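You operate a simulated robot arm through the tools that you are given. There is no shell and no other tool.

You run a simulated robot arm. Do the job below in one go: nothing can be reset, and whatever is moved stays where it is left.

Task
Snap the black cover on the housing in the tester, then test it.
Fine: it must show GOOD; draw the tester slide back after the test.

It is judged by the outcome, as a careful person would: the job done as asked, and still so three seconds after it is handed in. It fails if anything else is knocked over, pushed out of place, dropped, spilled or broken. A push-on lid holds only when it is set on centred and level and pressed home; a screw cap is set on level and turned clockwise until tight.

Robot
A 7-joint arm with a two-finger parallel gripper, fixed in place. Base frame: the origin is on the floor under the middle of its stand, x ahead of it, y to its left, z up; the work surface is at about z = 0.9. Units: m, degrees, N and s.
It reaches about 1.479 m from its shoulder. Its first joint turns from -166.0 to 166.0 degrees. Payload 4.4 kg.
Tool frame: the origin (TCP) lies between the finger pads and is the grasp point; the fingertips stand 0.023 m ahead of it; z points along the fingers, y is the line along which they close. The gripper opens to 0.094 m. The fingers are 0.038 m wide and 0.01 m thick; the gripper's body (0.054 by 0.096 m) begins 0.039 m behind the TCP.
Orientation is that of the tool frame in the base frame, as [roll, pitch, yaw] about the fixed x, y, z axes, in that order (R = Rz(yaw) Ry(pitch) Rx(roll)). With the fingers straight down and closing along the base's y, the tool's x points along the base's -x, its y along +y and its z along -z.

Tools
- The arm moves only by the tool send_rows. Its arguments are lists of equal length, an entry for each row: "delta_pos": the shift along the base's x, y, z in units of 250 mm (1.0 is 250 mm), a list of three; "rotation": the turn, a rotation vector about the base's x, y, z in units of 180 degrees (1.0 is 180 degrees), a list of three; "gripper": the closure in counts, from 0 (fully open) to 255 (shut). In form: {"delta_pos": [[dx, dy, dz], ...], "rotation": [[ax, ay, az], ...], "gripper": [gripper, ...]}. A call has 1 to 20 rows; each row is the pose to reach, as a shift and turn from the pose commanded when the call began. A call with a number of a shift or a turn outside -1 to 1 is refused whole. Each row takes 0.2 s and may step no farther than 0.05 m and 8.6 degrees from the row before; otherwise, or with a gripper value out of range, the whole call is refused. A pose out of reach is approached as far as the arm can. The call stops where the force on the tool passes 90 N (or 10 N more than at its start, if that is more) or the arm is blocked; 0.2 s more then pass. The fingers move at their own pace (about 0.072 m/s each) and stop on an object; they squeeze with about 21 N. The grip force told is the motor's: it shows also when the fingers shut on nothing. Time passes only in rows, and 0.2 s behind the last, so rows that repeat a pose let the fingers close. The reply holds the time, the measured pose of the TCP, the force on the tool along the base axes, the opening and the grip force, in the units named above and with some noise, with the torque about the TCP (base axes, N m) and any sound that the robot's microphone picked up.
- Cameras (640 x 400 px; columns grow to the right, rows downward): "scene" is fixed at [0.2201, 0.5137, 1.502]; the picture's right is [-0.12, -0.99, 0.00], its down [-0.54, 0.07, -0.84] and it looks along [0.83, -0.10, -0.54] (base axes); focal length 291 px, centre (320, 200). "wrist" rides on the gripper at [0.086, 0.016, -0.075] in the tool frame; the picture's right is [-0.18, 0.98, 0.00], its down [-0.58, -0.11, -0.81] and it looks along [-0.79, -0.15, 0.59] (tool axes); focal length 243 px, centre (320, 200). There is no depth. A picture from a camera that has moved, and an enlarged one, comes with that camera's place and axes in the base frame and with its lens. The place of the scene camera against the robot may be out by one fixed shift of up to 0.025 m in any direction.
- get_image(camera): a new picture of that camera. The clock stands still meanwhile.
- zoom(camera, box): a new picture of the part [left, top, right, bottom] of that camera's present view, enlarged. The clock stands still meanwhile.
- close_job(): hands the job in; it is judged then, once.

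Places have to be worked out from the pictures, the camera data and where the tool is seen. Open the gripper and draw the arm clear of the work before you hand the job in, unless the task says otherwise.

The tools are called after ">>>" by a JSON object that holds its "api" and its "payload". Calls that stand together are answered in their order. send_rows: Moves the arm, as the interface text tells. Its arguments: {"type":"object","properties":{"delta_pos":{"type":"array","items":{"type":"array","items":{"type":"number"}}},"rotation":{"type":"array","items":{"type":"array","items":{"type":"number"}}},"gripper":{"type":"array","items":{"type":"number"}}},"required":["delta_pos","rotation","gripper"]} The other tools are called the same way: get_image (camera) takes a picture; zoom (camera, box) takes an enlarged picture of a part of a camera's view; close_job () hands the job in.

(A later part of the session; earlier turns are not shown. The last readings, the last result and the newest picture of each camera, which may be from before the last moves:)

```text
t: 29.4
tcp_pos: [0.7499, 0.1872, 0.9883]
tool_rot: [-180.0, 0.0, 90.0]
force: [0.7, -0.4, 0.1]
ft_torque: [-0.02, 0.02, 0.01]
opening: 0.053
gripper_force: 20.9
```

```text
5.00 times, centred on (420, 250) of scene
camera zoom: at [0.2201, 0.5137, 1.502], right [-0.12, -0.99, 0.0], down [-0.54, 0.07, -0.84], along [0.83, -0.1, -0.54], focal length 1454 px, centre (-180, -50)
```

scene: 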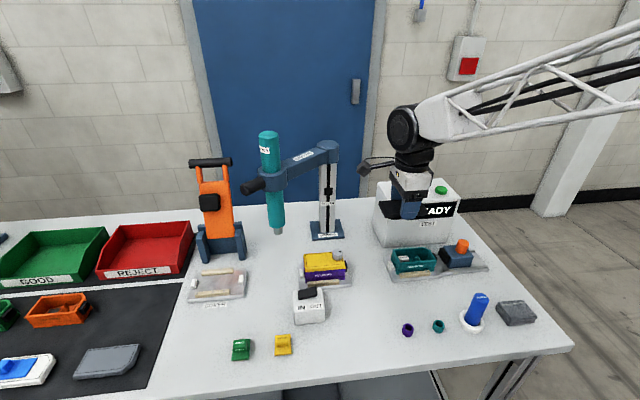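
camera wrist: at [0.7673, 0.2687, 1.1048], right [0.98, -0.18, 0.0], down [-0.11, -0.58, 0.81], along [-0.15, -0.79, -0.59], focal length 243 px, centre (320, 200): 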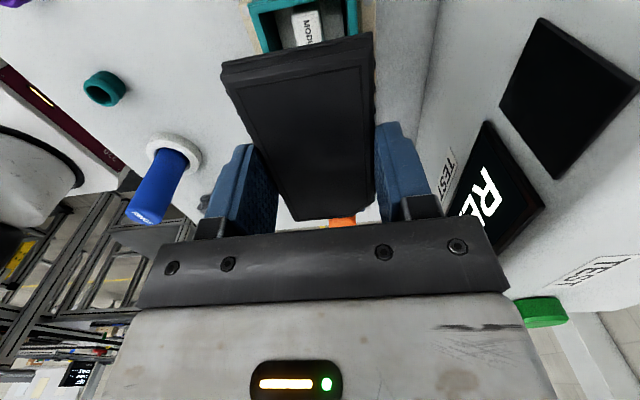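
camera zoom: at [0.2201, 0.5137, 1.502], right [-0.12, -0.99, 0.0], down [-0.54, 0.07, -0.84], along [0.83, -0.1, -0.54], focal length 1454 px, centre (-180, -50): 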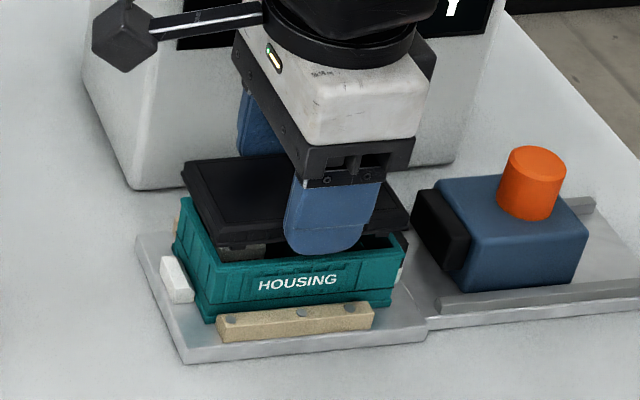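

The edges line up within about 1 mm: housing +y edge at 0.0491 and cover end at 0.0493 from the TCP. I'll lower in small steps, watching the force for first contact.

>>> {"api": "send_rows", "payload": {"delta_pos": [[0.002, 0, -0.006], [0.002, 0, -0.012], [0.002, 0, -0.018], [0.002, 0, -0.022]], "rotation": [[0, 0, 0], [0, 0, 0], [0, 0, 0], [0, 0, 0]], "gripper": [255, 255, 255, 255]}}

>>> {"api": "zoom", "payload": {"camera": "wrist", "box": [200, 0, 400, 120]}}

>>> {"api": "zoom", "payload": {"camera": "scene", "box": [370, 210, 470, 290]}}

```text
t: 30.4
tcp_pos: [0.7506, 0.1894, 0.983]
tool_rot: [-180.0, 0.1, 90.0]
force: [0.6, -0.4, 0.2]
ft_torque: [-0.05, -0.01, -0.02]
opening: 0.0532
gripper_force: 21.0
```

```text
3.20 times, centred on (300, 60) of wrist
camera zoom: at [0.7669, 0.2739, 1.0577], right [0.98, -0.18, 0.0], down [-0.11, -0.58, 0.81], along [-0.15, -0.79, -0.59], focal length 776 px, centre (384, 648)
```

zoom: 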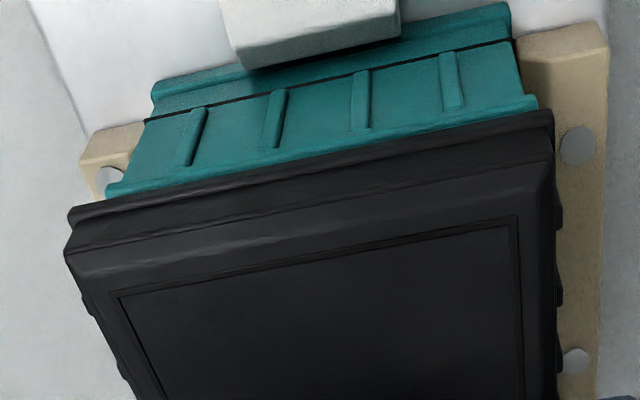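

```text
5.00 times, centred on (420, 250) of scene
camera zoom: at [0.2201, 0.5137, 1.502], right [-0.12, -0.99, 0.0], down [-0.54, 0.07, -0.84], along [0.83, -0.1, -0.54], focal length 1454 px, centre (-180, -50)
```

zoom: 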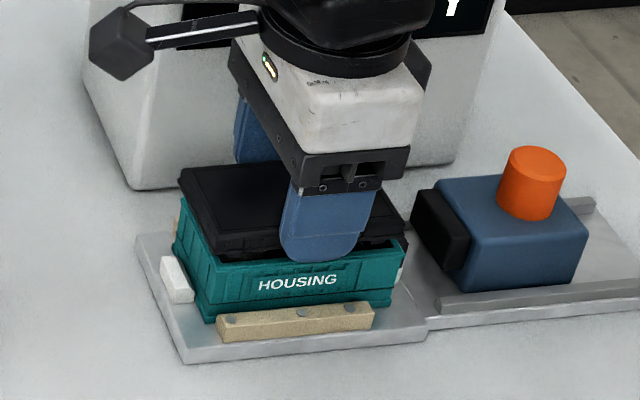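

There's no contact yet. The housing appears about 0.7 mm further +x than the cover, so I'll nudge by that much and keep lowering gently.

>>> {"api": "send_rows", "payload": {"delta_pos": [[0.0024, -0.001, -0.004], [0.0024, -0.001, -0.008], [0.0024, -0.001, -0.012]], "rotation": [[0, 0, 0], [0, 0, 0], [0, 0, 0]], "gripper": [255, 255, 255]}}

>>> {"api": "zoom", "payload": {"camera": "wrist", "box": [200, 0, 400, 120]}}

>>> {"api": "zoom", "payload": {"camera": "scene", "box": [380, 220, 450, 276]}}

```text
t: 31.2
tcp_pos: [0.7524, 0.1873, 0.9812]
tool_rot: [180.0, 0.1, 90.0]
force: [-0.2, -0.1, -0.9]
ft_torque: [0.0, 0.02, 0.03]
opening: 0.0529
gripper_force: 20.5
```

```text
3.20 times, centred on (300, 60) of wrist
camera zoom: at [0.7683, 0.2731, 1.0547], right [0.98, -0.18, 0.0], down [-0.11, -0.58, 0.81], along [-0.15, -0.79, -0.59], focal length 776 px, centre (384, 648)
```

zoom: 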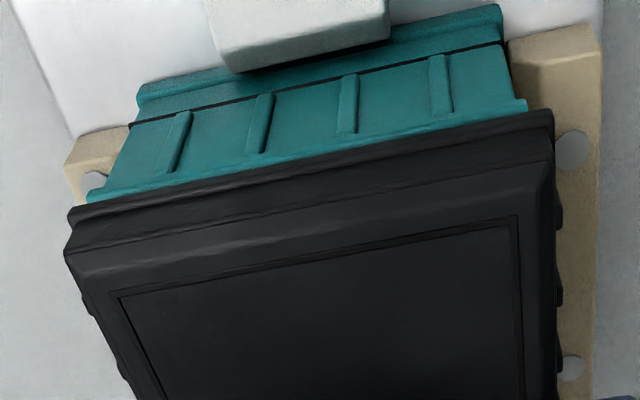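

```text
7.14 times, centred on (415, 248) of scene
camera zoom: at [0.2201, 0.5137, 1.502], right [-0.12, -0.99, 0.0], down [-0.54, 0.07, -0.84], along [0.83, -0.1, -0.54], focal length 2077 px, centre (-359, -143)
```

zoom: 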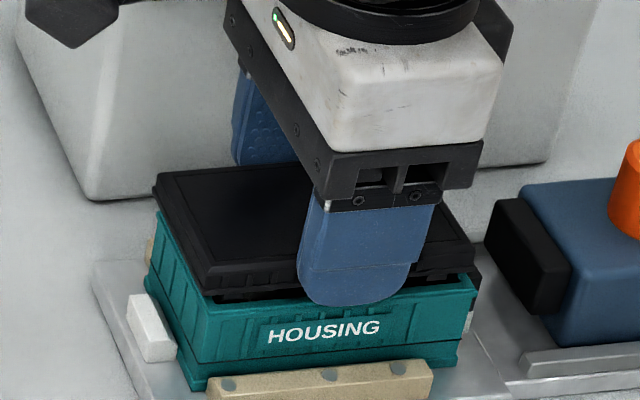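

Close to contact now, with roughly 5 mm of gap left. The cover now looks about 1 mm too far +x, so I'll inspect more closely in the scene camera too.

>>> {"api": "zoom", "payload": {"camera": "scene", "box": [392, 236, 424, 266]}}

>>> {"api": "zoom", "payload": {"camera": "scene", "box": [420, 236, 452, 266]}}

>>> {"api": "zoom", "payload": {"camera": "wrist", "box": [210, 30, 390, 110]}}

```text
13.33 times, centred on (408, 251) of scene
camera zoom: at [0.2201, 0.5137, 1.502], right [-0.12, -0.99, 0.0], down [-0.54, 0.07, -0.84], along [0.83, -0.1, -0.54], focal length 3877 px, centre (-853, -480)
```

zoom: 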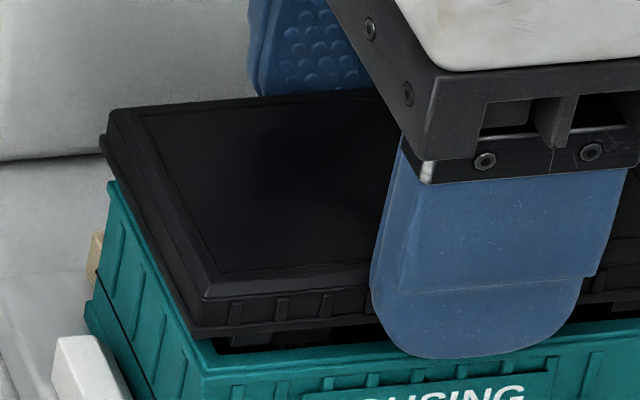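

```text
13.33 times, centred on (436, 251) of scene
camera zoom: at [0.2201, 0.5137, 1.502], right [-0.12, -0.99, 0.0], down [-0.54, 0.07, -0.84], along [0.83, -0.1, -0.54], focal length 3877 px, centre (-1227, -480)
```

zoom: 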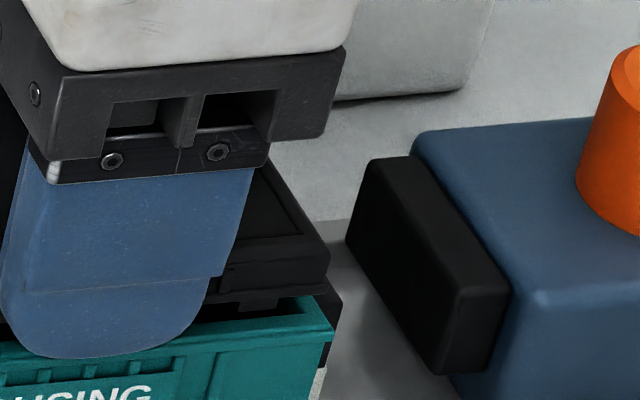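

```text
3.56 times, centred on (300, 70) of wrist
camera zoom: at [0.7683, 0.2731, 1.0547], right [0.98, -0.18, 0.0], down [-0.11, -0.58, 0.81], along [-0.15, -0.79, -0.59], focal length 863 px, centre (391, 662)
```

zoom: 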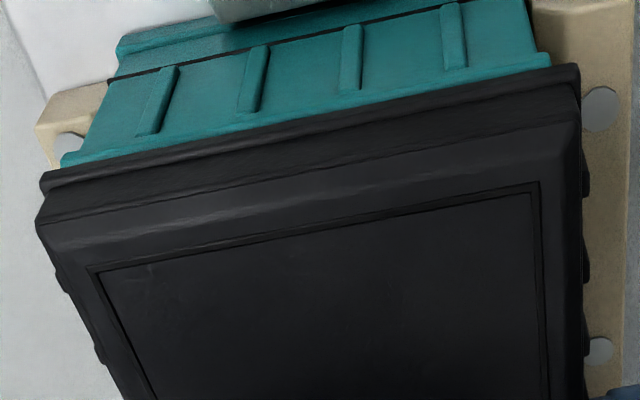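

The scene view shows the cover's outer lip is still 8 mm or so above the rim, with an inner plug just at rim level, so fine alignment matters now. I'll zoom closely on the corners at both ends.

>>> {"api": "zoom", "payload": {"camera": "scene", "box": [394, 240, 414, 262]}}

>>> {"api": "zoom", "payload": {"camera": "scene", "box": [426, 244, 442, 260]}}

```text
16.00 times, centred on (404, 251) of scene
camera zoom: at [0.2201, 0.5137, 1.502], right [-0.12, -0.99, 0.0], down [-0.54, 0.07, -0.84], along [0.83, -0.1, -0.54], focal length 4653 px, centre (-1024, -616)
```

zoom: 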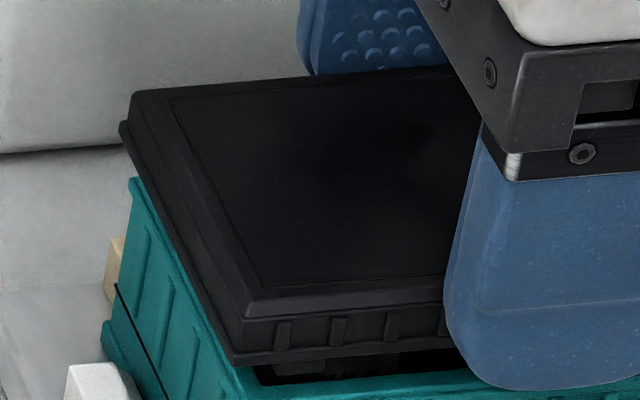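

```text
16.00 times, centred on (434, 252) of scene
camera zoom: at [0.2201, 0.5137, 1.502], right [-0.12, -0.99, 0.0], down [-0.54, 0.07, -0.84], along [0.83, -0.1, -0.54], focal length 4653 px, centre (-1504, -632)
```

zoom: 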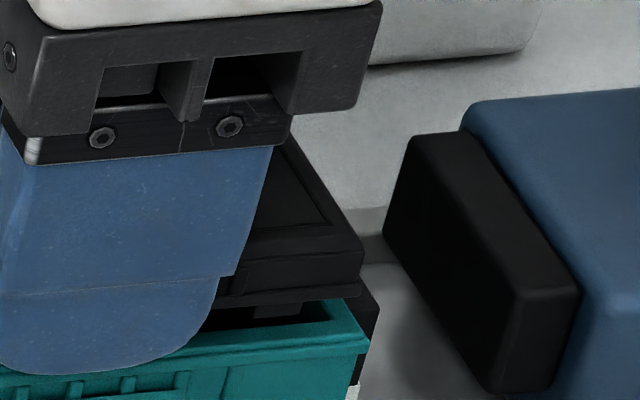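

Comparing both ends, the cover is about 1.3–2 mm too far +y and 0–1 mm too far +x. I'll raise 2 mm, shift by about (−0.5, −1.6) mm, and check again.

>>> {"api": "send_rows", "payload": {"delta_pos": [[0, 0, 0.008], [-0.002, -0.0064, 0.008], [-0.002, -0.0064, 0.008]], "rotation": [[0, 0, 0], [0, 0, 0], [0, 0, 0]], "gripper": [255, 255, 255]}}

>>> {"api": "zoom", "payload": {"camera": "scene", "box": [392, 238, 416, 266]}}

>>> {"api": "zoom", "payload": {"camera": "scene", "box": [420, 240, 444, 264]}}

>>> {"api": "zoom", "payload": {"camera": "wrist", "box": [200, 0, 400, 120]}}

```text
t: 32.0
tcp_pos: [0.7509, 0.1856, 0.9825]
tool_rot: [-179.9, 0.0, 90.0]
force: [-0.1, 0.4, -0.6]
ft_torque: [0.01, 0.0, 0.01]
opening: 0.0531
gripper_force: 20.9
```

```text
14.29 times, centred on (404, 252) of scene
camera zoom: at [0.2201, 0.5137, 1.502], right [-0.12, -0.99, 0.0], down [-0.54, 0.07, -0.84], along [0.83, -0.1, -0.54], focal length 4154 px, centre (-880, -543)
```

zoom: 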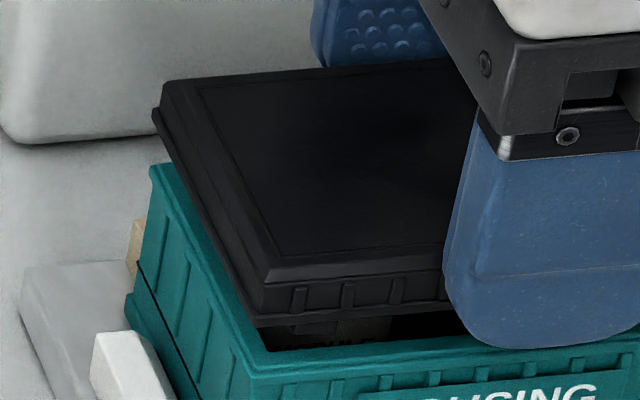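

```text
16.00 times, centred on (432, 252) of scene
camera zoom: at [0.2201, 0.5137, 1.502], right [-0.12, -0.99, 0.0], down [-0.54, 0.07, -0.84], along [0.83, -0.1, -0.54], focal length 4653 px, centre (-1472, -632)
```

zoom: 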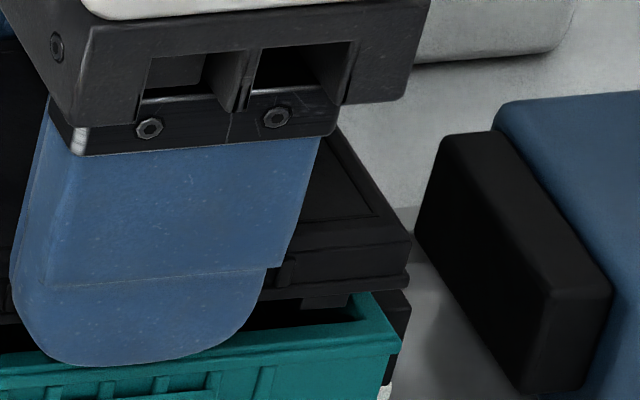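

```text
3.20 times, centred on (300, 60) of wrist
camera zoom: at [0.7677, 0.2714, 1.0569], right [0.98, -0.18, 0.0], down [-0.11, -0.58, 0.81], along [-0.15, -0.79, -0.59], focal length 776 px, centre (384, 648)
```

zoom: 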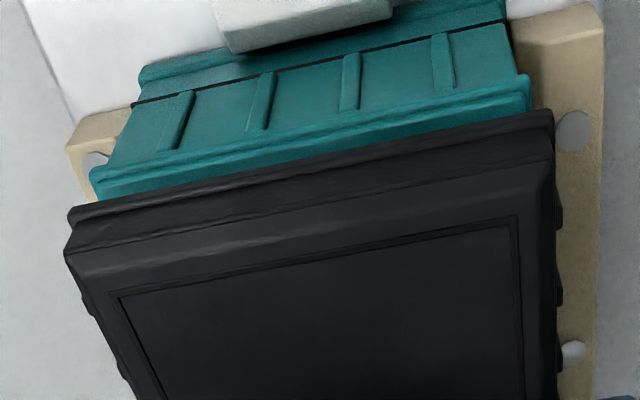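

The wrist view confirms the 1.6 mm shift. I'll zoom right in at this pose to locate the rim's top edge against the cover's lip.

>>> {"api": "zoom", "payload": {"camera": "wrist", "box": [215, 35, 275, 75]}}

>>> {"api": "zoom", "payload": {"camera": "wrist", "box": [335, 15, 395, 55]}}

>>> {"api": "zoom", "payload": {"camera": "scene", "box": [384, 236, 448, 276]}}

```text
10.00 times, centred on (245, 55) of wrist
camera zoom: at [0.7677, 0.2714, 1.0569], right [0.98, -0.18, 0.0], down [-0.11, -0.58, 0.81], along [-0.15, -0.79, -0.59], focal length 2426 px, centre (1070, 1650)
```

zoom: 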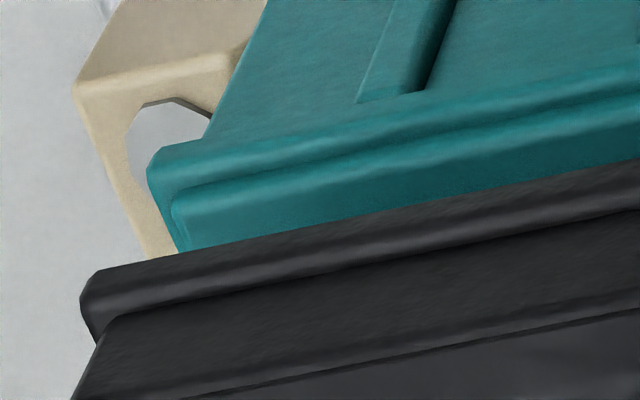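

```text
10.00 times, centred on (365, 35) of wrist
camera zoom: at [0.7677, 0.2714, 1.0569], right [0.98, -0.18, 0.0], down [-0.11, -0.58, 0.81], along [-0.15, -0.79, -0.59], focal length 2426 px, centre (-130, 1850)
```

zoom: 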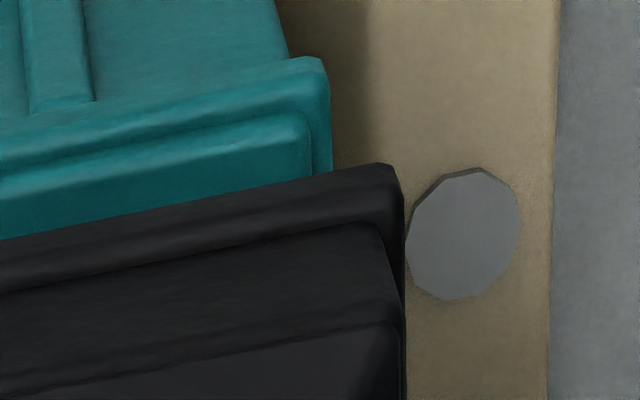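

```text
10.00 times, centred on (416, 256) of scene
camera zoom: at [0.2201, 0.5137, 1.502], right [-0.12, -0.99, 0.0], down [-0.54, 0.07, -0.84], along [0.83, -0.1, -0.54], focal length 2908 px, centre (-640, -360)
```

zoom: 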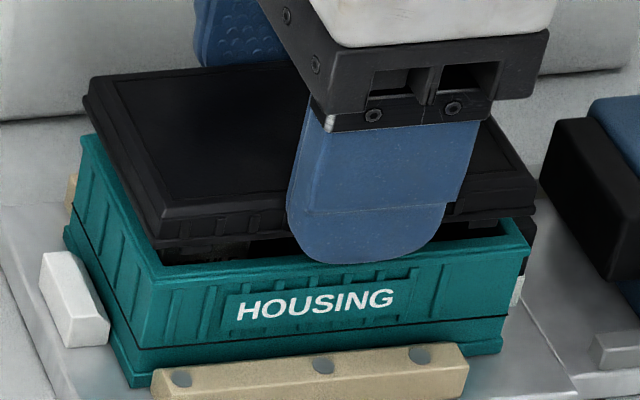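

Accounting for perspective, both cameras agree that the cover should go about 1.1 mm toward −x and 0.8 mm toward −y. I'll apply that at the same height and re-check.

>>> {"api": "send_rows", "payload": {"delta_pos": [[-0.0044, -0.0032, 0], [-0.0044, -0.0032, 0]], "rotation": [[0, 0, 0], [0, 0, 0]], "gripper": [255, 255]}}

>>> {"api": "zoom", "payload": {"camera": "wrist", "box": [215, 35, 275, 75]}}

>>> {"api": "zoom", "payload": {"camera": "wrist", "box": [335, 15, 395, 55]}}

>>> {"api": "zoom", "payload": {"camera": "scene", "box": [384, 236, 416, 268]}}

>>> {"api": "zoom", "payload": {"camera": "scene", "box": [416, 236, 448, 268]}}

```text
t: 32.6
tcp_pos: [0.7501, 0.1846, 0.9824]
tool_rot: [-180.0, 0.0, 89.9]
force: [-0.1, 0.2, -0.3]
ft_torque: [-0.02, 0.03, 0.0]
opening: 0.053
gripper_force: 21.5
```

```text
10.00 times, centred on (245, 55) of wrist
camera zoom: at [0.7661, 0.2709, 1.057], right [0.98, -0.18, 0.0], down [-0.11, -0.58, 0.81], along [-0.15, -0.79, -0.59], focal length 2426 px, centre (1070, 1650)
```

zoom: 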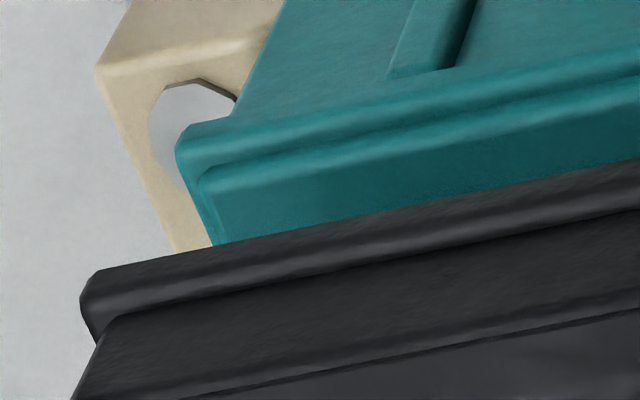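

```text
10.00 times, centred on (365, 35) of wrist
camera zoom: at [0.7661, 0.2709, 1.057], right [0.98, -0.18, 0.0], down [-0.11, -0.58, 0.81], along [-0.15, -0.79, -0.59], focal length 2426 px, centre (-130, 1850)
```

zoom: 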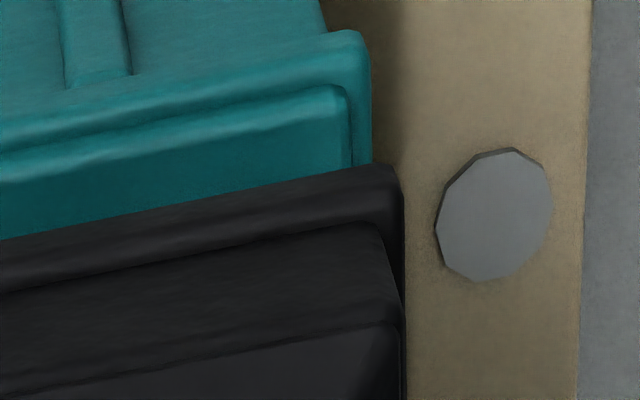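

```text
12.50 times, centred on (400, 252) of scene
camera zoom: at [0.2201, 0.5137, 1.502], right [-0.12, -0.99, 0.0], down [-0.54, 0.07, -0.84], along [0.83, -0.1, -0.54], focal length 3635 px, centre (-680, -450)
```

zoom: 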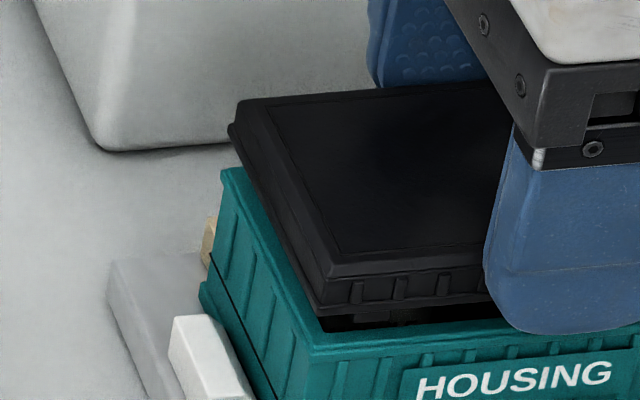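

```text
12.50 times, centred on (432, 252) of scene
camera zoom: at [0.2201, 0.5137, 1.502], right [-0.12, -0.99, 0.0], down [-0.54, 0.07, -0.84], along [0.83, -0.1, -0.54], focal length 3635 px, centre (-1080, -450)
```

zoom: 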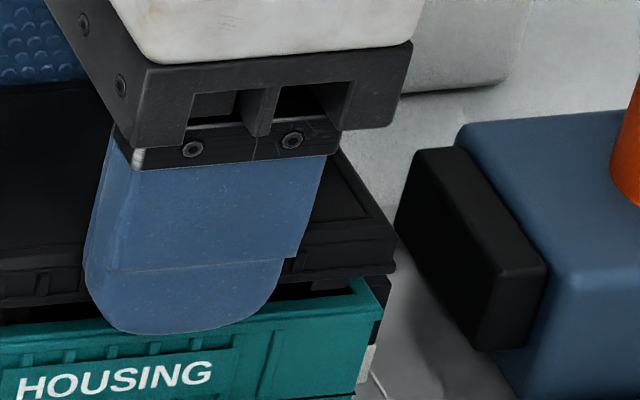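

Alignment is now within about 0.5 mm in both cameras and the yaw is parallel. I'll apply a final 0.3 mm trim and lower gently, watching the force.

>>> {"api": "send_rows", "payload": {"delta_pos": [[0.0012, -0.0012, 0], [0.0012, -0.0012, -0.004], [0.0012, -0.0012, -0.008], [0.0012, -0.0012, -0.012], [0.0012, -0.0012, -0.016]], "rotation": [[0, 0, 0], [0, 0, 0], [0, 0, 0], [0, 0, 0], [0, 0, 0]], "gripper": [255, 255, 255, 255, 255]}}

>>> {"api": "zoom", "payload": {"camera": "wrist", "box": [200, 0, 400, 120]}}

>>> {"api": "zoom", "payload": {"camera": "scene", "box": [384, 232, 448, 276]}}

```text
t: 33.8
tcp_pos: [0.7501, 0.1832, 0.9783]
tool_rot: [179.9, 0.0, 90.1]
force: [0.8, -0.4, -0.5]
ft_torque: [0.01, 0.02, -0.01]
opening: 0.0532
gripper_force: 21.2
```

```text
3.20 times, centred on (300, 60) of wrist
camera zoom: at [0.7664, 0.2703, 1.0529], right [0.98, -0.18, 0.0], down [-0.11, -0.58, 0.81], along [-0.15, -0.79, -0.59], focal length 776 px, centre (384, 648)
```

zoom: 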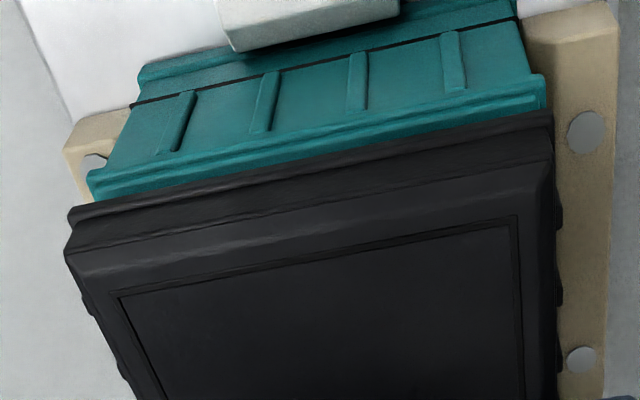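

```text
9.09 times, centred on (416, 254) of scene
camera zoom: at [0.2201, 0.5137, 1.502], right [-0.12, -0.99, 0.0], down [-0.54, 0.07, -0.84], along [0.83, -0.1, -0.54], focal length 2644 px, centre (-553, -291)
```

zoom: 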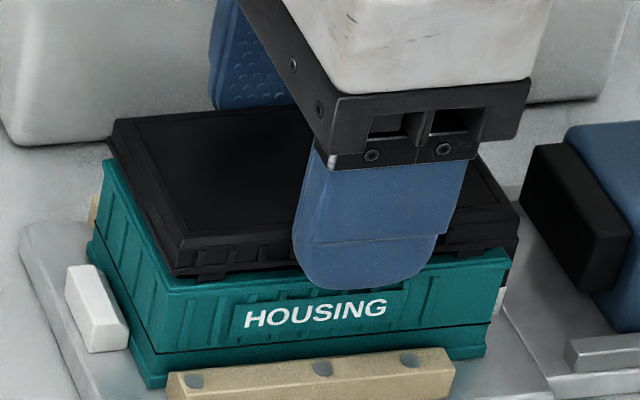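

No contact yet, and alignment is still within about 0.3 mm. Continuing down in 1 mm rows.

>>> {"api": "send_rows", "payload": {"delta_pos": [[0.001, 0, -0.004], [0.001, 0, -0.008], [0.001, 0, -0.012], [0.001, 0, -0.016]], "rotation": [[0, 0, 0], [0, 0, 0], [0, 0, 0], [0, 0, 0]], "gripper": [255, 255, 255, 255]}}

>>> {"api": "zoom", "payload": {"camera": "wrist", "box": [200, 0, 400, 120]}}

>>> {"api": "zoom", "payload": {"camera": "scene", "box": [384, 232, 448, 276]}}

```text
t: 34.8
tcp_pos: [0.7501, 0.1851, 0.9746]
tool_rot: [-180.0, 0.0, 89.9]
force: [-4.9, -1.9, 12.9]
ft_torque: [-0.1, 0.47, 0.03]
opening: 0.053
gripper_force: 21.0
```

```text
3.20 times, centred on (300, 60) of wrist
camera zoom: at [0.7673, 0.2704, 1.0495], right [0.98, -0.18, 0.0], down [-0.11, -0.58, 0.81], along [-0.15, -0.79, -0.59], focal length 776 px, centre (384, 648)
```

zoom: 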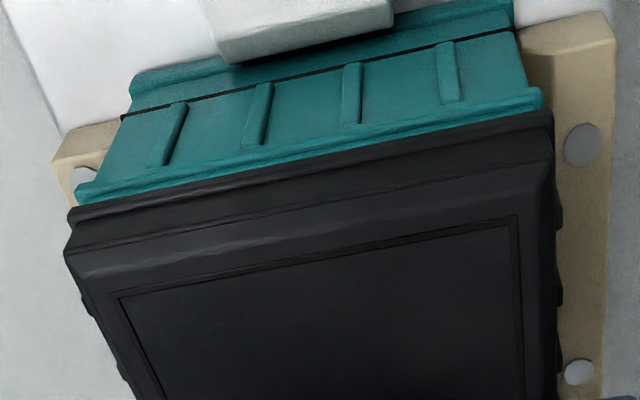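

```text
9.09 times, centred on (416, 254) of scene
camera zoom: at [0.2201, 0.5137, 1.502], right [-0.12, -0.99, 0.0], down [-0.54, 0.07, -0.84], along [0.83, -0.1, -0.54], focal length 2644 px, centre (-553, -291)
```

zoom: 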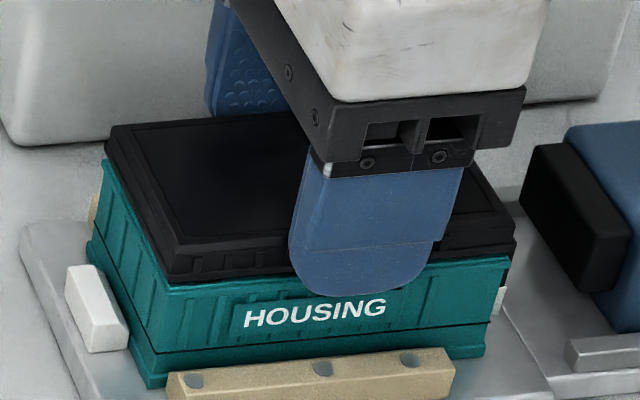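

Contact at about 13 N. The force and torque point to the −x fingertip touching the housing's rim flange, since the fingertips reach about 5 mm below the cover lip. The cover's plug is already inside the opening, so I'll back off 1 mm and release it so it settles into the rim, then look.

>>> {"api": "send_rows", "payload": {"delta_pos": [[-0.0012, 0, 0.004], [-0.0012, 0, 0.004], [-0.0012, 0, 0.004], [-0.0012, 0, 0.004], [-0.0012, 0, 0.004], [-0.0012, 0, 0.004]], "rotation": [[0, 0, 0], [0, 0, 0], [0, 0, 0], [0, 0, 0], [0, 0, 0], [0, 0, 0]], "gripper": [255, 255, 60, 20, 0, 0]}}

>>> {"api": "zoom", "payload": {"camera": "wrist", "box": [200, 0, 400, 120]}}

>>> {"api": "zoom", "payload": {"camera": "scene", "box": [384, 232, 448, 276]}}

```text
t: 36.2
tcp_pos: [0.7501, 0.1855, 0.9751]
tool_rot: [-180.0, 0.0, 90.0]
force: [0.2, -0.4, -0.1]
ft_torque: [0.01, 0.0, 0.01]
opening: 0.0938
gripper_force: 0.0
```

```text
3.20 times, centred on (300, 60) of wrist
camera zoom: at [0.767, 0.2707, 1.0498], right [0.98, -0.18, 0.0], down [-0.11, -0.58, 0.81], along [-0.15, -0.79, -0.59], focal length 776 px, centre (384, 648)
```

zoom: 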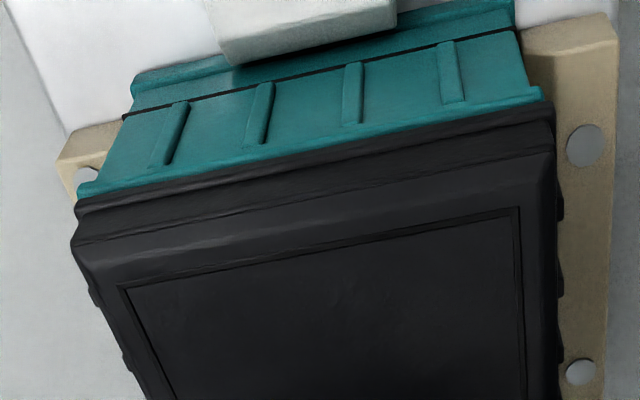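

```text
9.09 times, centred on (416, 254) of scene
camera zoom: at [0.2201, 0.5137, 1.502], right [-0.12, -0.99, 0.0], down [-0.54, 0.07, -0.84], along [0.83, -0.1, -0.54], focal length 2644 px, centre (-553, -291)
```

zoom: 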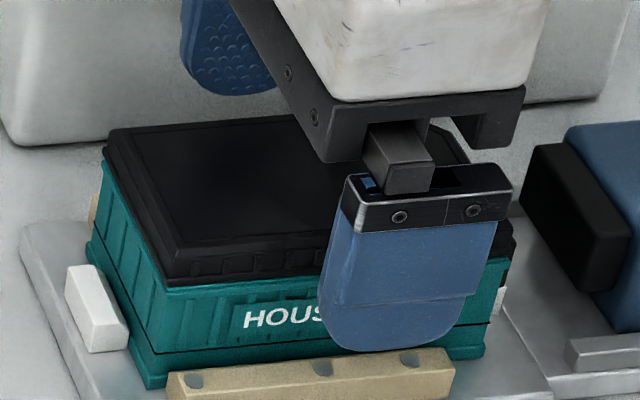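

Released cleanly: the cover settled onto the housing and looks level. I'll raise the open fingers straight up and inspect its seating.

>>> {"api": "send_rows", "payload": {"delta_pos": [[0, 0, 0.04], [0, 0, 0.1], [0, 0, 0.18], [0, 0, 0.26], [0, 0.1, 0.3], [0, 0.2, 0.34], [0, 0.3, 0.36]], "rotation": [[0, 0, 0], [0, 0, 0], [0, 0, 0], [0, 0, 0], [0, 0, 0], [0, 0, 0], [0, 0, 0]], "gripper": [0, 0, 0, 0, 0, 0, 0]}}

>>> {"api": "zoom", "payload": {"camera": "wrist", "box": [250, 60, 410, 180]}}

>>> {"api": "zoom", "payload": {"camera": "scene", "box": [384, 232, 448, 276]}}

```text
t: 37.8
tcp_pos: [0.7499, 0.2593, 1.0648]
tool_rot: [180.0, 0.0, 90.0]
force: [0.3, -0.2, 0.5]
ft_torque: [-0.02, 0.02, -0.02]
opening: 0.0942
gripper_force: 0.0
```

```text
3.33 times, centred on (330, 120) of wrist
camera zoom: at [0.7676, 0.3454, 1.1397], right [0.98, -0.18, 0.0], down [-0.11, -0.58, 0.81], along [-0.15, -0.79, -0.59], focal length 809 px, centre (287, 467)
```

zoom: 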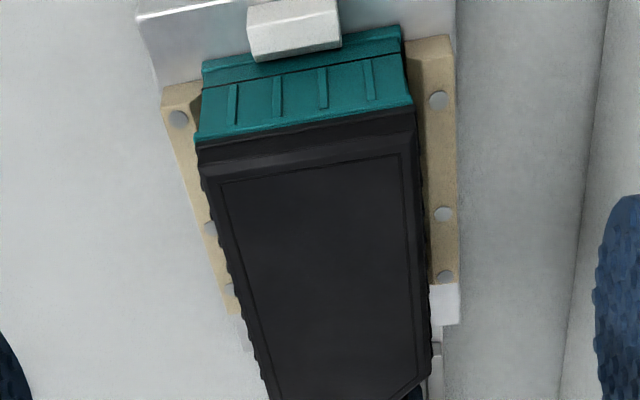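

```text
9.09 times, centred on (416, 254) of scene
camera zoom: at [0.2201, 0.5137, 1.502], right [-0.12, -0.99, 0.0], down [-0.54, 0.07, -0.84], along [0.83, -0.1, -0.54], focal length 2644 px, centre (-553, -291)
```

zoom: 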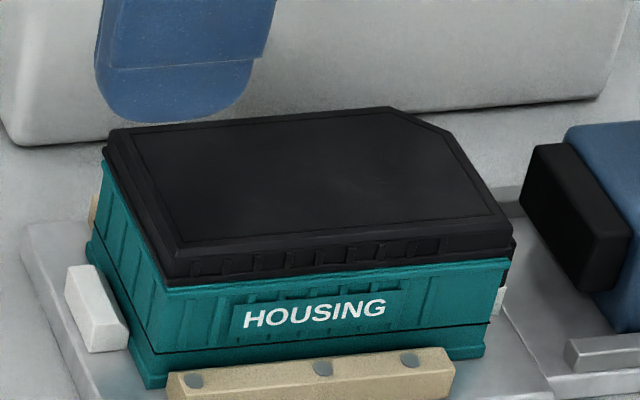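

The cover sits centred and level on the rim with the chamfers matched. Next I'll close the fingers and bring them over the cover's centre, ready to press it home.

>>> {"api": "send_rows", "payload": {"delta_pos": [[0, -0.05, 0], [0, -0.15, -0.04], [0, -0.25, -0.09], [0, -0.29, -0.14], [0, -0.29, -0.2], [0, -0.29, -0.24]], "rotation": [[0, 0, 0], [0, 0, 0], [0, 0, 0], [0, 0, 0], [0, 0, 0], [0, 0, 0]], "gripper": [255, 255, 255, 255, 255, 255]}}

>>> {"api": "get_image", "payload": {"camera": "wrist"}}

>>> {"api": "zoom", "payload": {"camera": "scene", "box": [376, 220, 456, 276]}}

```text
t: 39.2
tcp_pos: [0.751, 0.1863, 1.0055]
tool_rot: [180.0, 0.0, 90.0]
force: [-0.8, 0.1, 0.0]
ft_torque: [0.0, -0.02, 0.01]
opening: 0.0002
gripper_force: 21.6
```

```text
taken
camera wrist: at [0.767, 0.2727, 1.0798], right [0.98, -0.18, 0.0], down [-0.11, -0.58, 0.81], along [-0.15, -0.79, -0.59], focal length 243 px, centre (320, 200)
```

wrist: 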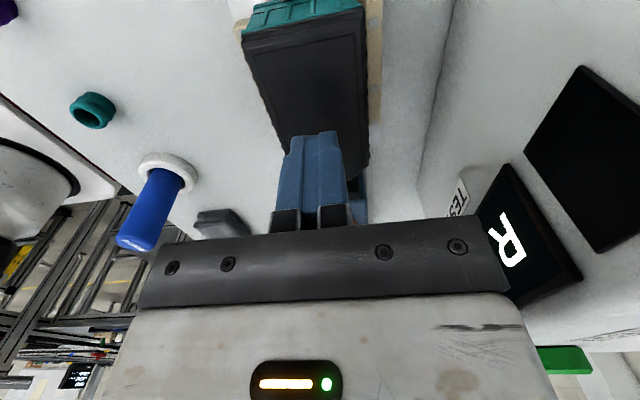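

```text
7.14 times, centred on (416, 248) of scene
camera zoom: at [0.2201, 0.5137, 1.502], right [-0.12, -0.99, 0.0], down [-0.54, 0.07, -0.84], along [0.83, -0.1, -0.54], focal length 2077 px, centre (-366, -143)
```

zoom: 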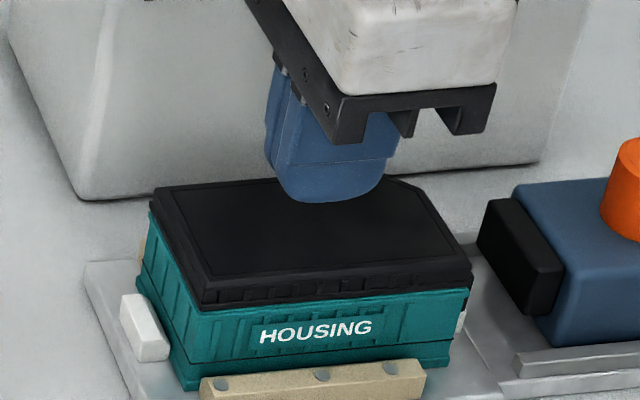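

The closed fingertips are centred above the cover. I'll descend slowly to find contact and press.

>>> {"api": "send_rows", "payload": {"delta_pos": [[0, 0, -0.016], [0, 0, -0.032], [0, 0, -0.04], [0, 0, -0.044], [0, 0, -0.048], [0, 0, -0.052], [0, 0, -0.056], [0, 0, -0.06]], "rotation": [[0, 0, 0], [0, 0, 0], [0, 0, 0], [0, 0, 0], [0, 0, 0], [0, 0, 0], [0, 0, 0], [0, 0, 0]], "gripper": [255, 255, 255, 255, 255, 255, 255, 255]}}

>>> {"api": "zoom", "payload": {"camera": "scene", "box": [376, 220, 456, 276]}}

```text
t: 41.0
tcp_pos: [0.7506, 0.1877, 0.9905]
tool_rot: [-180.0, 0.0, 90.0]
force: [0.4, 0.2, 0.8]
ft_torque: [-0.02, 0.01, -0.01]
opening: 0.0
gripper_force: 20.8
```

```text
7.14 times, centred on (416, 248) of scene
camera zoom: at [0.2201, 0.5137, 1.502], right [-0.12, -0.99, 0.0], down [-0.54, 0.07, -0.84], along [0.83, -0.1, -0.54], focal length 2077 px, centre (-366, -143)
```

zoom: 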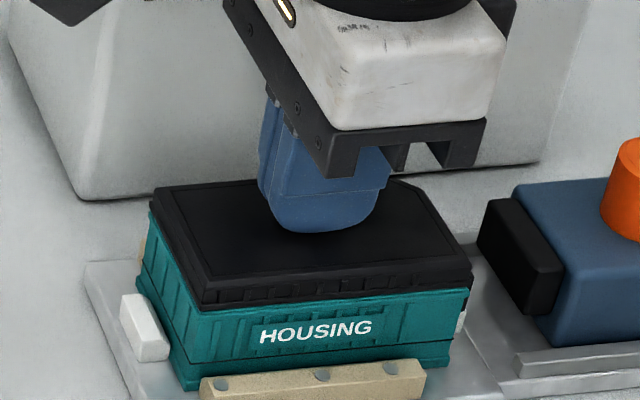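

There's no contact yet at a tip height of 0.9676. Continuing down in 1 mm rows.

>>> {"api": "send_rows", "payload": {"delta_pos": [[0, 0, -0.004], [0, 0, -0.008], [0, 0, -0.012], [0, 0, -0.016], [0, 0, -0.02]], "rotation": [[0, 0, 0], [0, 0, 0], [0, 0, 0], [0, 0, 0], [0, 0, 0]], "gripper": [255, 255, 255, 255, 255]}}

>>> {"api": "zoom", "payload": {"camera": "scene", "box": [376, 220, 456, 276]}}

```text
t: 42.2
tcp_pos: [0.7499, 0.1872, 0.9871]
tool_rot: [179.8, 0.0, 90.0]
force: [-6.1, -5.2, 29.0]
ft_torque: [-0.16, 0.17, -0.01]
opening: 0.0001
gripper_force: 20.8
```

```text
7.14 times, centred on (416, 248) of scene
camera zoom: at [0.2201, 0.5137, 1.502], right [-0.12, -0.99, 0.0], down [-0.54, 0.07, -0.84], along [0.83, -0.1, -0.54], focal length 2077 px, centre (-366, -143)
```

zoom: 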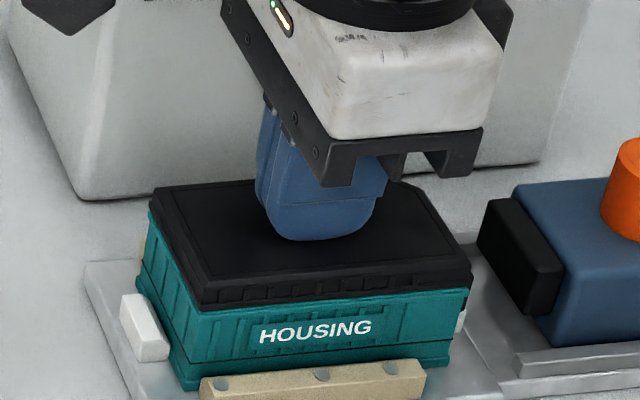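

Contact at 29 N. I'll press further in small steps toward 60–80 N and listen for the snap.

>>> {"api": "send_rows", "payload": {"delta_pos": [[0, 0, -0.004], [0, 0, -0.008], [0, 0, -0.01]], "rotation": [[0, 0, 0], [0, 0, 0], [0, 0, 0]], "gripper": [255, 255, 255]}}

```text
t: 43.0
tcp_pos: [0.7513, 0.188, 0.9857]
tool_rot: [179.6, -0.2, 90.0]
force: [-23.1, -9.2, 82.5]
ft_torque: [-0.4, 0.55, -0.01]
opening: 0.0001
gripper_force: 20.4
```

Force is now 82 N with a 23 N lateral part and no sound reported. I'll check the pictures before doing more.

>>> {"api": "zoom", "payload": {"camera": "scene", "box": [376, 220, 456, 276]}}

>>> {"api": "zoom", "payload": {"camera": "scene", "box": [390, 244, 442, 272]}}

>>> {"api": "zoom", "payload": {"camera": "wrist", "box": [220, 0, 400, 120]}}

```text
7.14 times, centred on (416, 248) of scene
camera zoom: at [0.2201, 0.5137, 1.502], right [-0.12, -0.99, 0.0], down [-0.54, 0.07, -0.84], along [0.83, -0.1, -0.54], focal length 2077 px, centre (-366, -143)
```

zoom: 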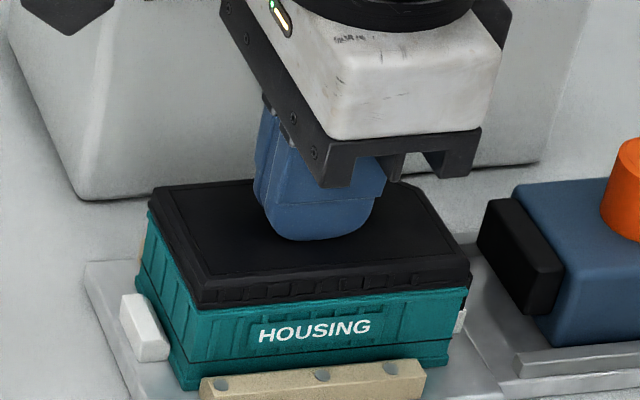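

```text
12.31 times, centred on (416, 258) of scene
camera zoom: at [0.2201, 0.5137, 1.502], right [-0.12, -0.99, 0.0], down [-0.54, 0.07, -0.84], along [0.83, -0.1, -0.54], focal length 3579 px, centre (-862, -514)
```

zoom: 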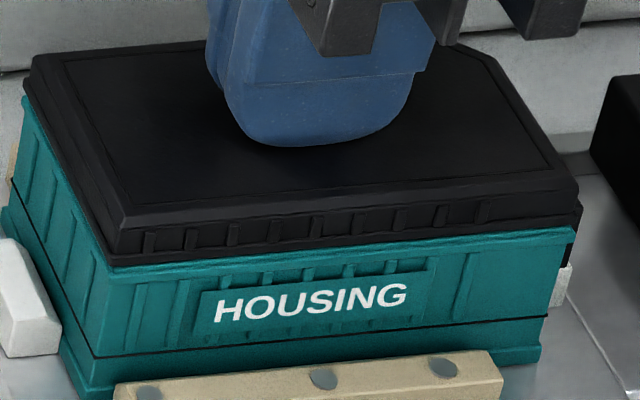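

```text
3.33 times, centred on (310, 60) of wrist
camera zoom: at [0.767, 0.2733, 1.0614], right [0.98, -0.18, 0.0], down [-0.11, -0.58, 0.81], along [-0.15, -0.79, -0.59], focal length 809 px, centre (353, 667)
```

zoom: 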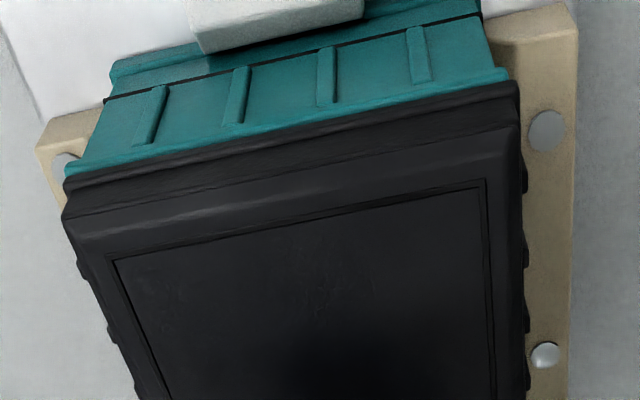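

The lip looks close to the rim but I can't confirm a snap. I'll unload and take the same view as before pressing, to compare the cover height.

>>> {"api": "send_rows", "payload": {"delta_pos": [[0, 0, 0.01], [0, 0, 0.02], [0, 0, 0.06]], "rotation": [[0, 0, 0], [0, 0, 0], [0, 0, 0]], "gripper": [255, 255, 255]}}

>>> {"api": "zoom", "payload": {"camera": "scene", "box": [384, 232, 448, 276]}}

>>> {"api": "zoom", "payload": {"camera": "scene", "box": [390, 250, 414, 266]}}

>>> {"api": "zoom", "payload": {"camera": "scene", "box": [418, 246, 442, 262]}}

>>> {"api": "zoom", "payload": {"camera": "scene", "box": [298, 246, 352, 286]}}

```text
t: 43.8
tcp_pos: [0.7486, 0.1868, 0.9943]
tool_rot: [-179.7, 0.1, 90.1]
force: [-0.7, 0.5, -0.2]
ft_torque: [0.01, 0.03, 0.04]
opening: 0.0002
gripper_force: 21.0
```

```text
9.09 times, centred on (416, 254) of scene
camera zoom: at [0.2201, 0.5137, 1.502], right [-0.12, -0.99, 0.0], down [-0.54, 0.07, -0.84], along [0.83, -0.1, -0.54], focal length 2644 px, centre (-553, -291)
```

zoom: 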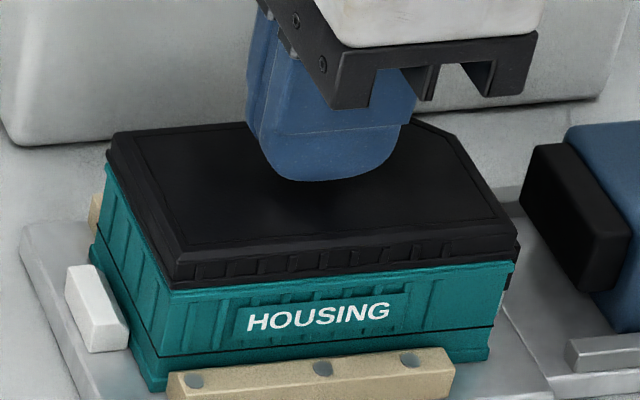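

```text
16.00 times, centred on (402, 258) of scene
camera zoom: at [0.2201, 0.5137, 1.502], right [-0.12, -0.99, 0.0], down [-0.54, 0.07, -0.84], along [0.83, -0.1, -0.54], focal length 4653 px, centre (-992, -728)
```

zoom: 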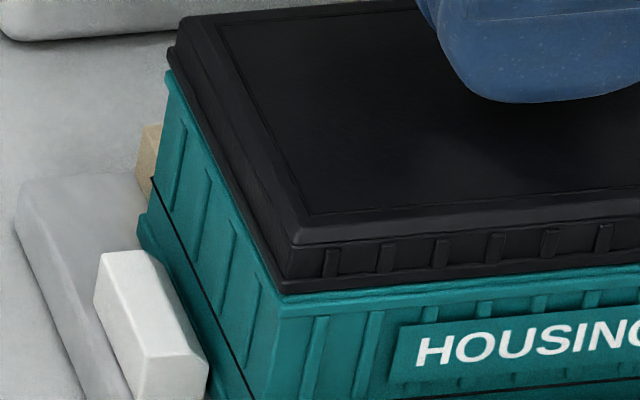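

```text
16.00 times, centred on (430, 254) of scene
camera zoom: at [0.2201, 0.5137, 1.502], right [-0.12, -0.99, 0.0], down [-0.54, 0.07, -0.84], along [0.83, -0.1, -0.54], focal length 4653 px, centre (-1440, -664)
```

zoom: 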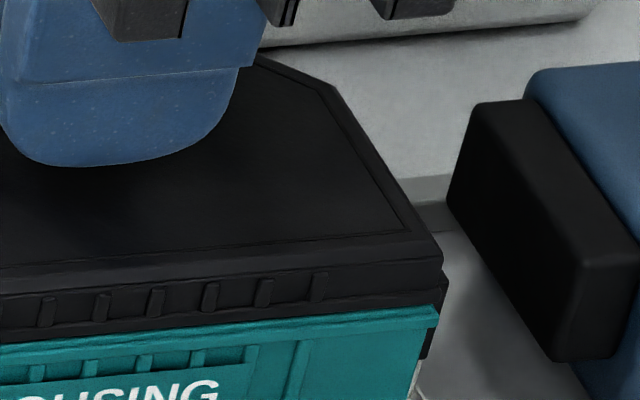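

```text
10.00 times, centred on (325, 266) of scene
camera zoom: at [0.2201, 0.5137, 1.502], right [-0.12, -0.99, 0.0], down [-0.54, 0.07, -0.84], along [0.83, -0.1, -0.54], focal length 2908 px, centre (270, -460)
```

zoom: 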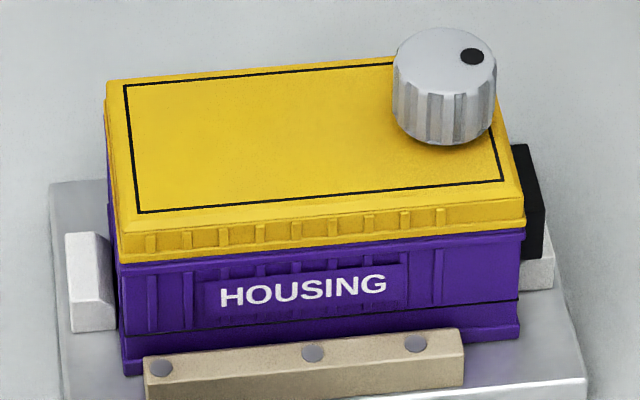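

The lip appears to sit right on the rim, like the finished yellow/purple assembly. I'll zoom much closer on the seam at both ends and on the yellow reference to see whether any gap remains.

>>> {"api": "zoom", "payload": {"camera": "scene", "box": [395, 256, 411, 266]}}

>>> {"api": "zoom", "payload": {"camera": "scene", "box": [428, 252, 444, 262]}}

>>> {"api": "zoom", "payload": {"camera": "scene", "box": [305, 266, 321, 276]}}

>>> {"api": "zoom", "payload": {"camera": "scene", "box": [340, 262, 356, 272]}}

>>> {"api": "zoom", "payload": {"camera": "scene", "box": [388, 240, 404, 250]}}

```text
16.00 times, centred on (403, 261) of scene
camera zoom: at [0.2201, 0.5137, 1.502], right [-0.12, -0.99, 0.0], down [-0.54, 0.07, -0.84], along [0.83, -0.1, -0.54], focal length 4653 px, centre (-1008, -776)
```

zoom: 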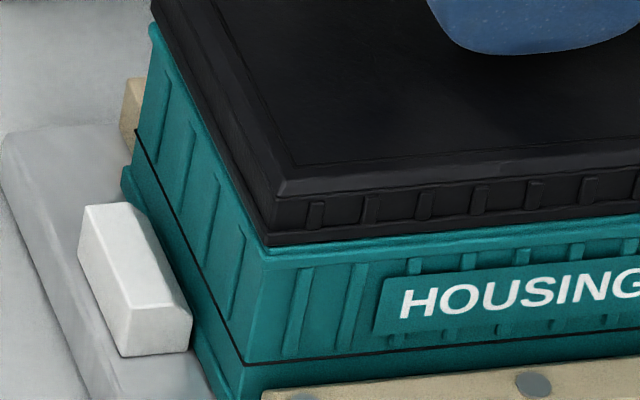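

```text
16.00 times, centred on (436, 257) of scene
camera zoom: at [0.2201, 0.5137, 1.502], right [-0.12, -0.99, 0.0], down [-0.54, 0.07, -0.84], along [0.83, -0.1, -0.54], focal length 4653 px, centre (-1536, -712)
```

zoom: 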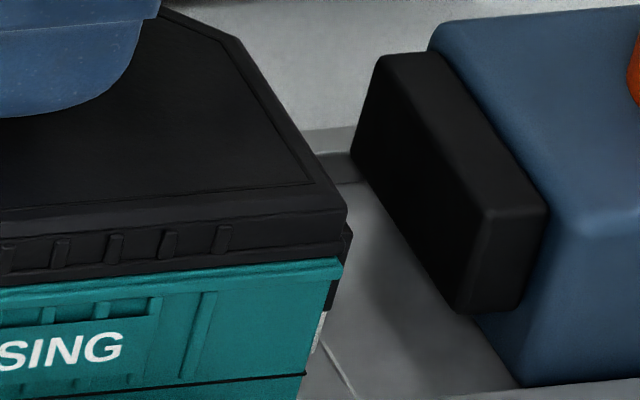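

```text
16.00 times, centred on (313, 271) of scene
camera zoom: at [0.2201, 0.5137, 1.502], right [-0.12, -0.99, 0.0], down [-0.54, 0.07, -0.84], along [0.83, -0.1, -0.54], focal length 4653 px, centre (432, -936)
```

zoom: 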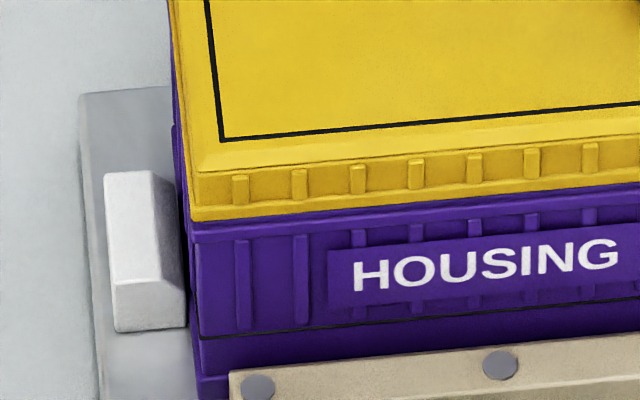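

```text
16.00 times, centred on (348, 267) of scene
camera zoom: at [0.2201, 0.5137, 1.502], right [-0.12, -0.99, 0.0], down [-0.54, 0.07, -0.84], along [0.83, -0.1, -0.54], focal length 4653 px, centre (-128, -872)
```

zoom: 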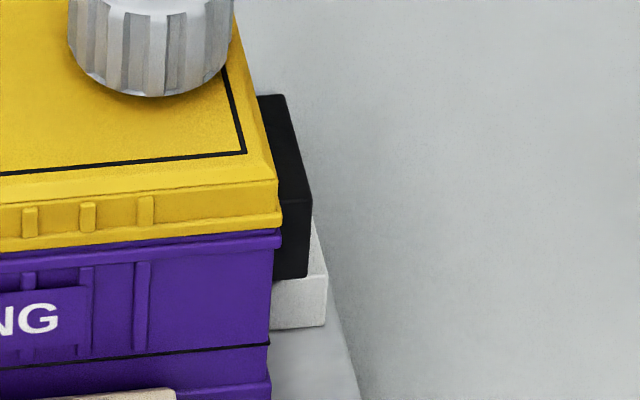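

```text
16.00 times, centred on (396, 245) of scene
camera zoom: at [0.2201, 0.5137, 1.502], right [-0.12, -0.99, 0.0], down [-0.54, 0.07, -0.84], along [0.83, -0.1, -0.54], focal length 4653 px, centre (-896, -520)
```

zoom: 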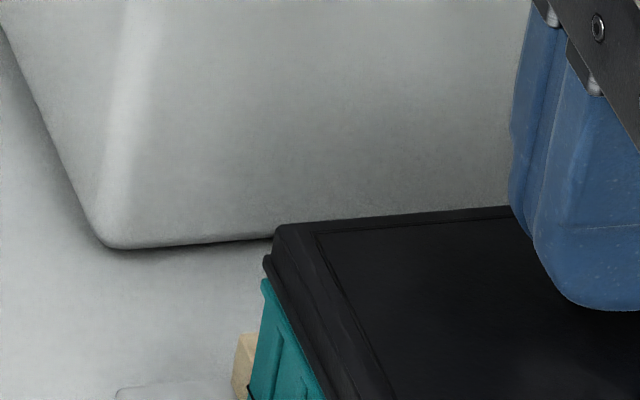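

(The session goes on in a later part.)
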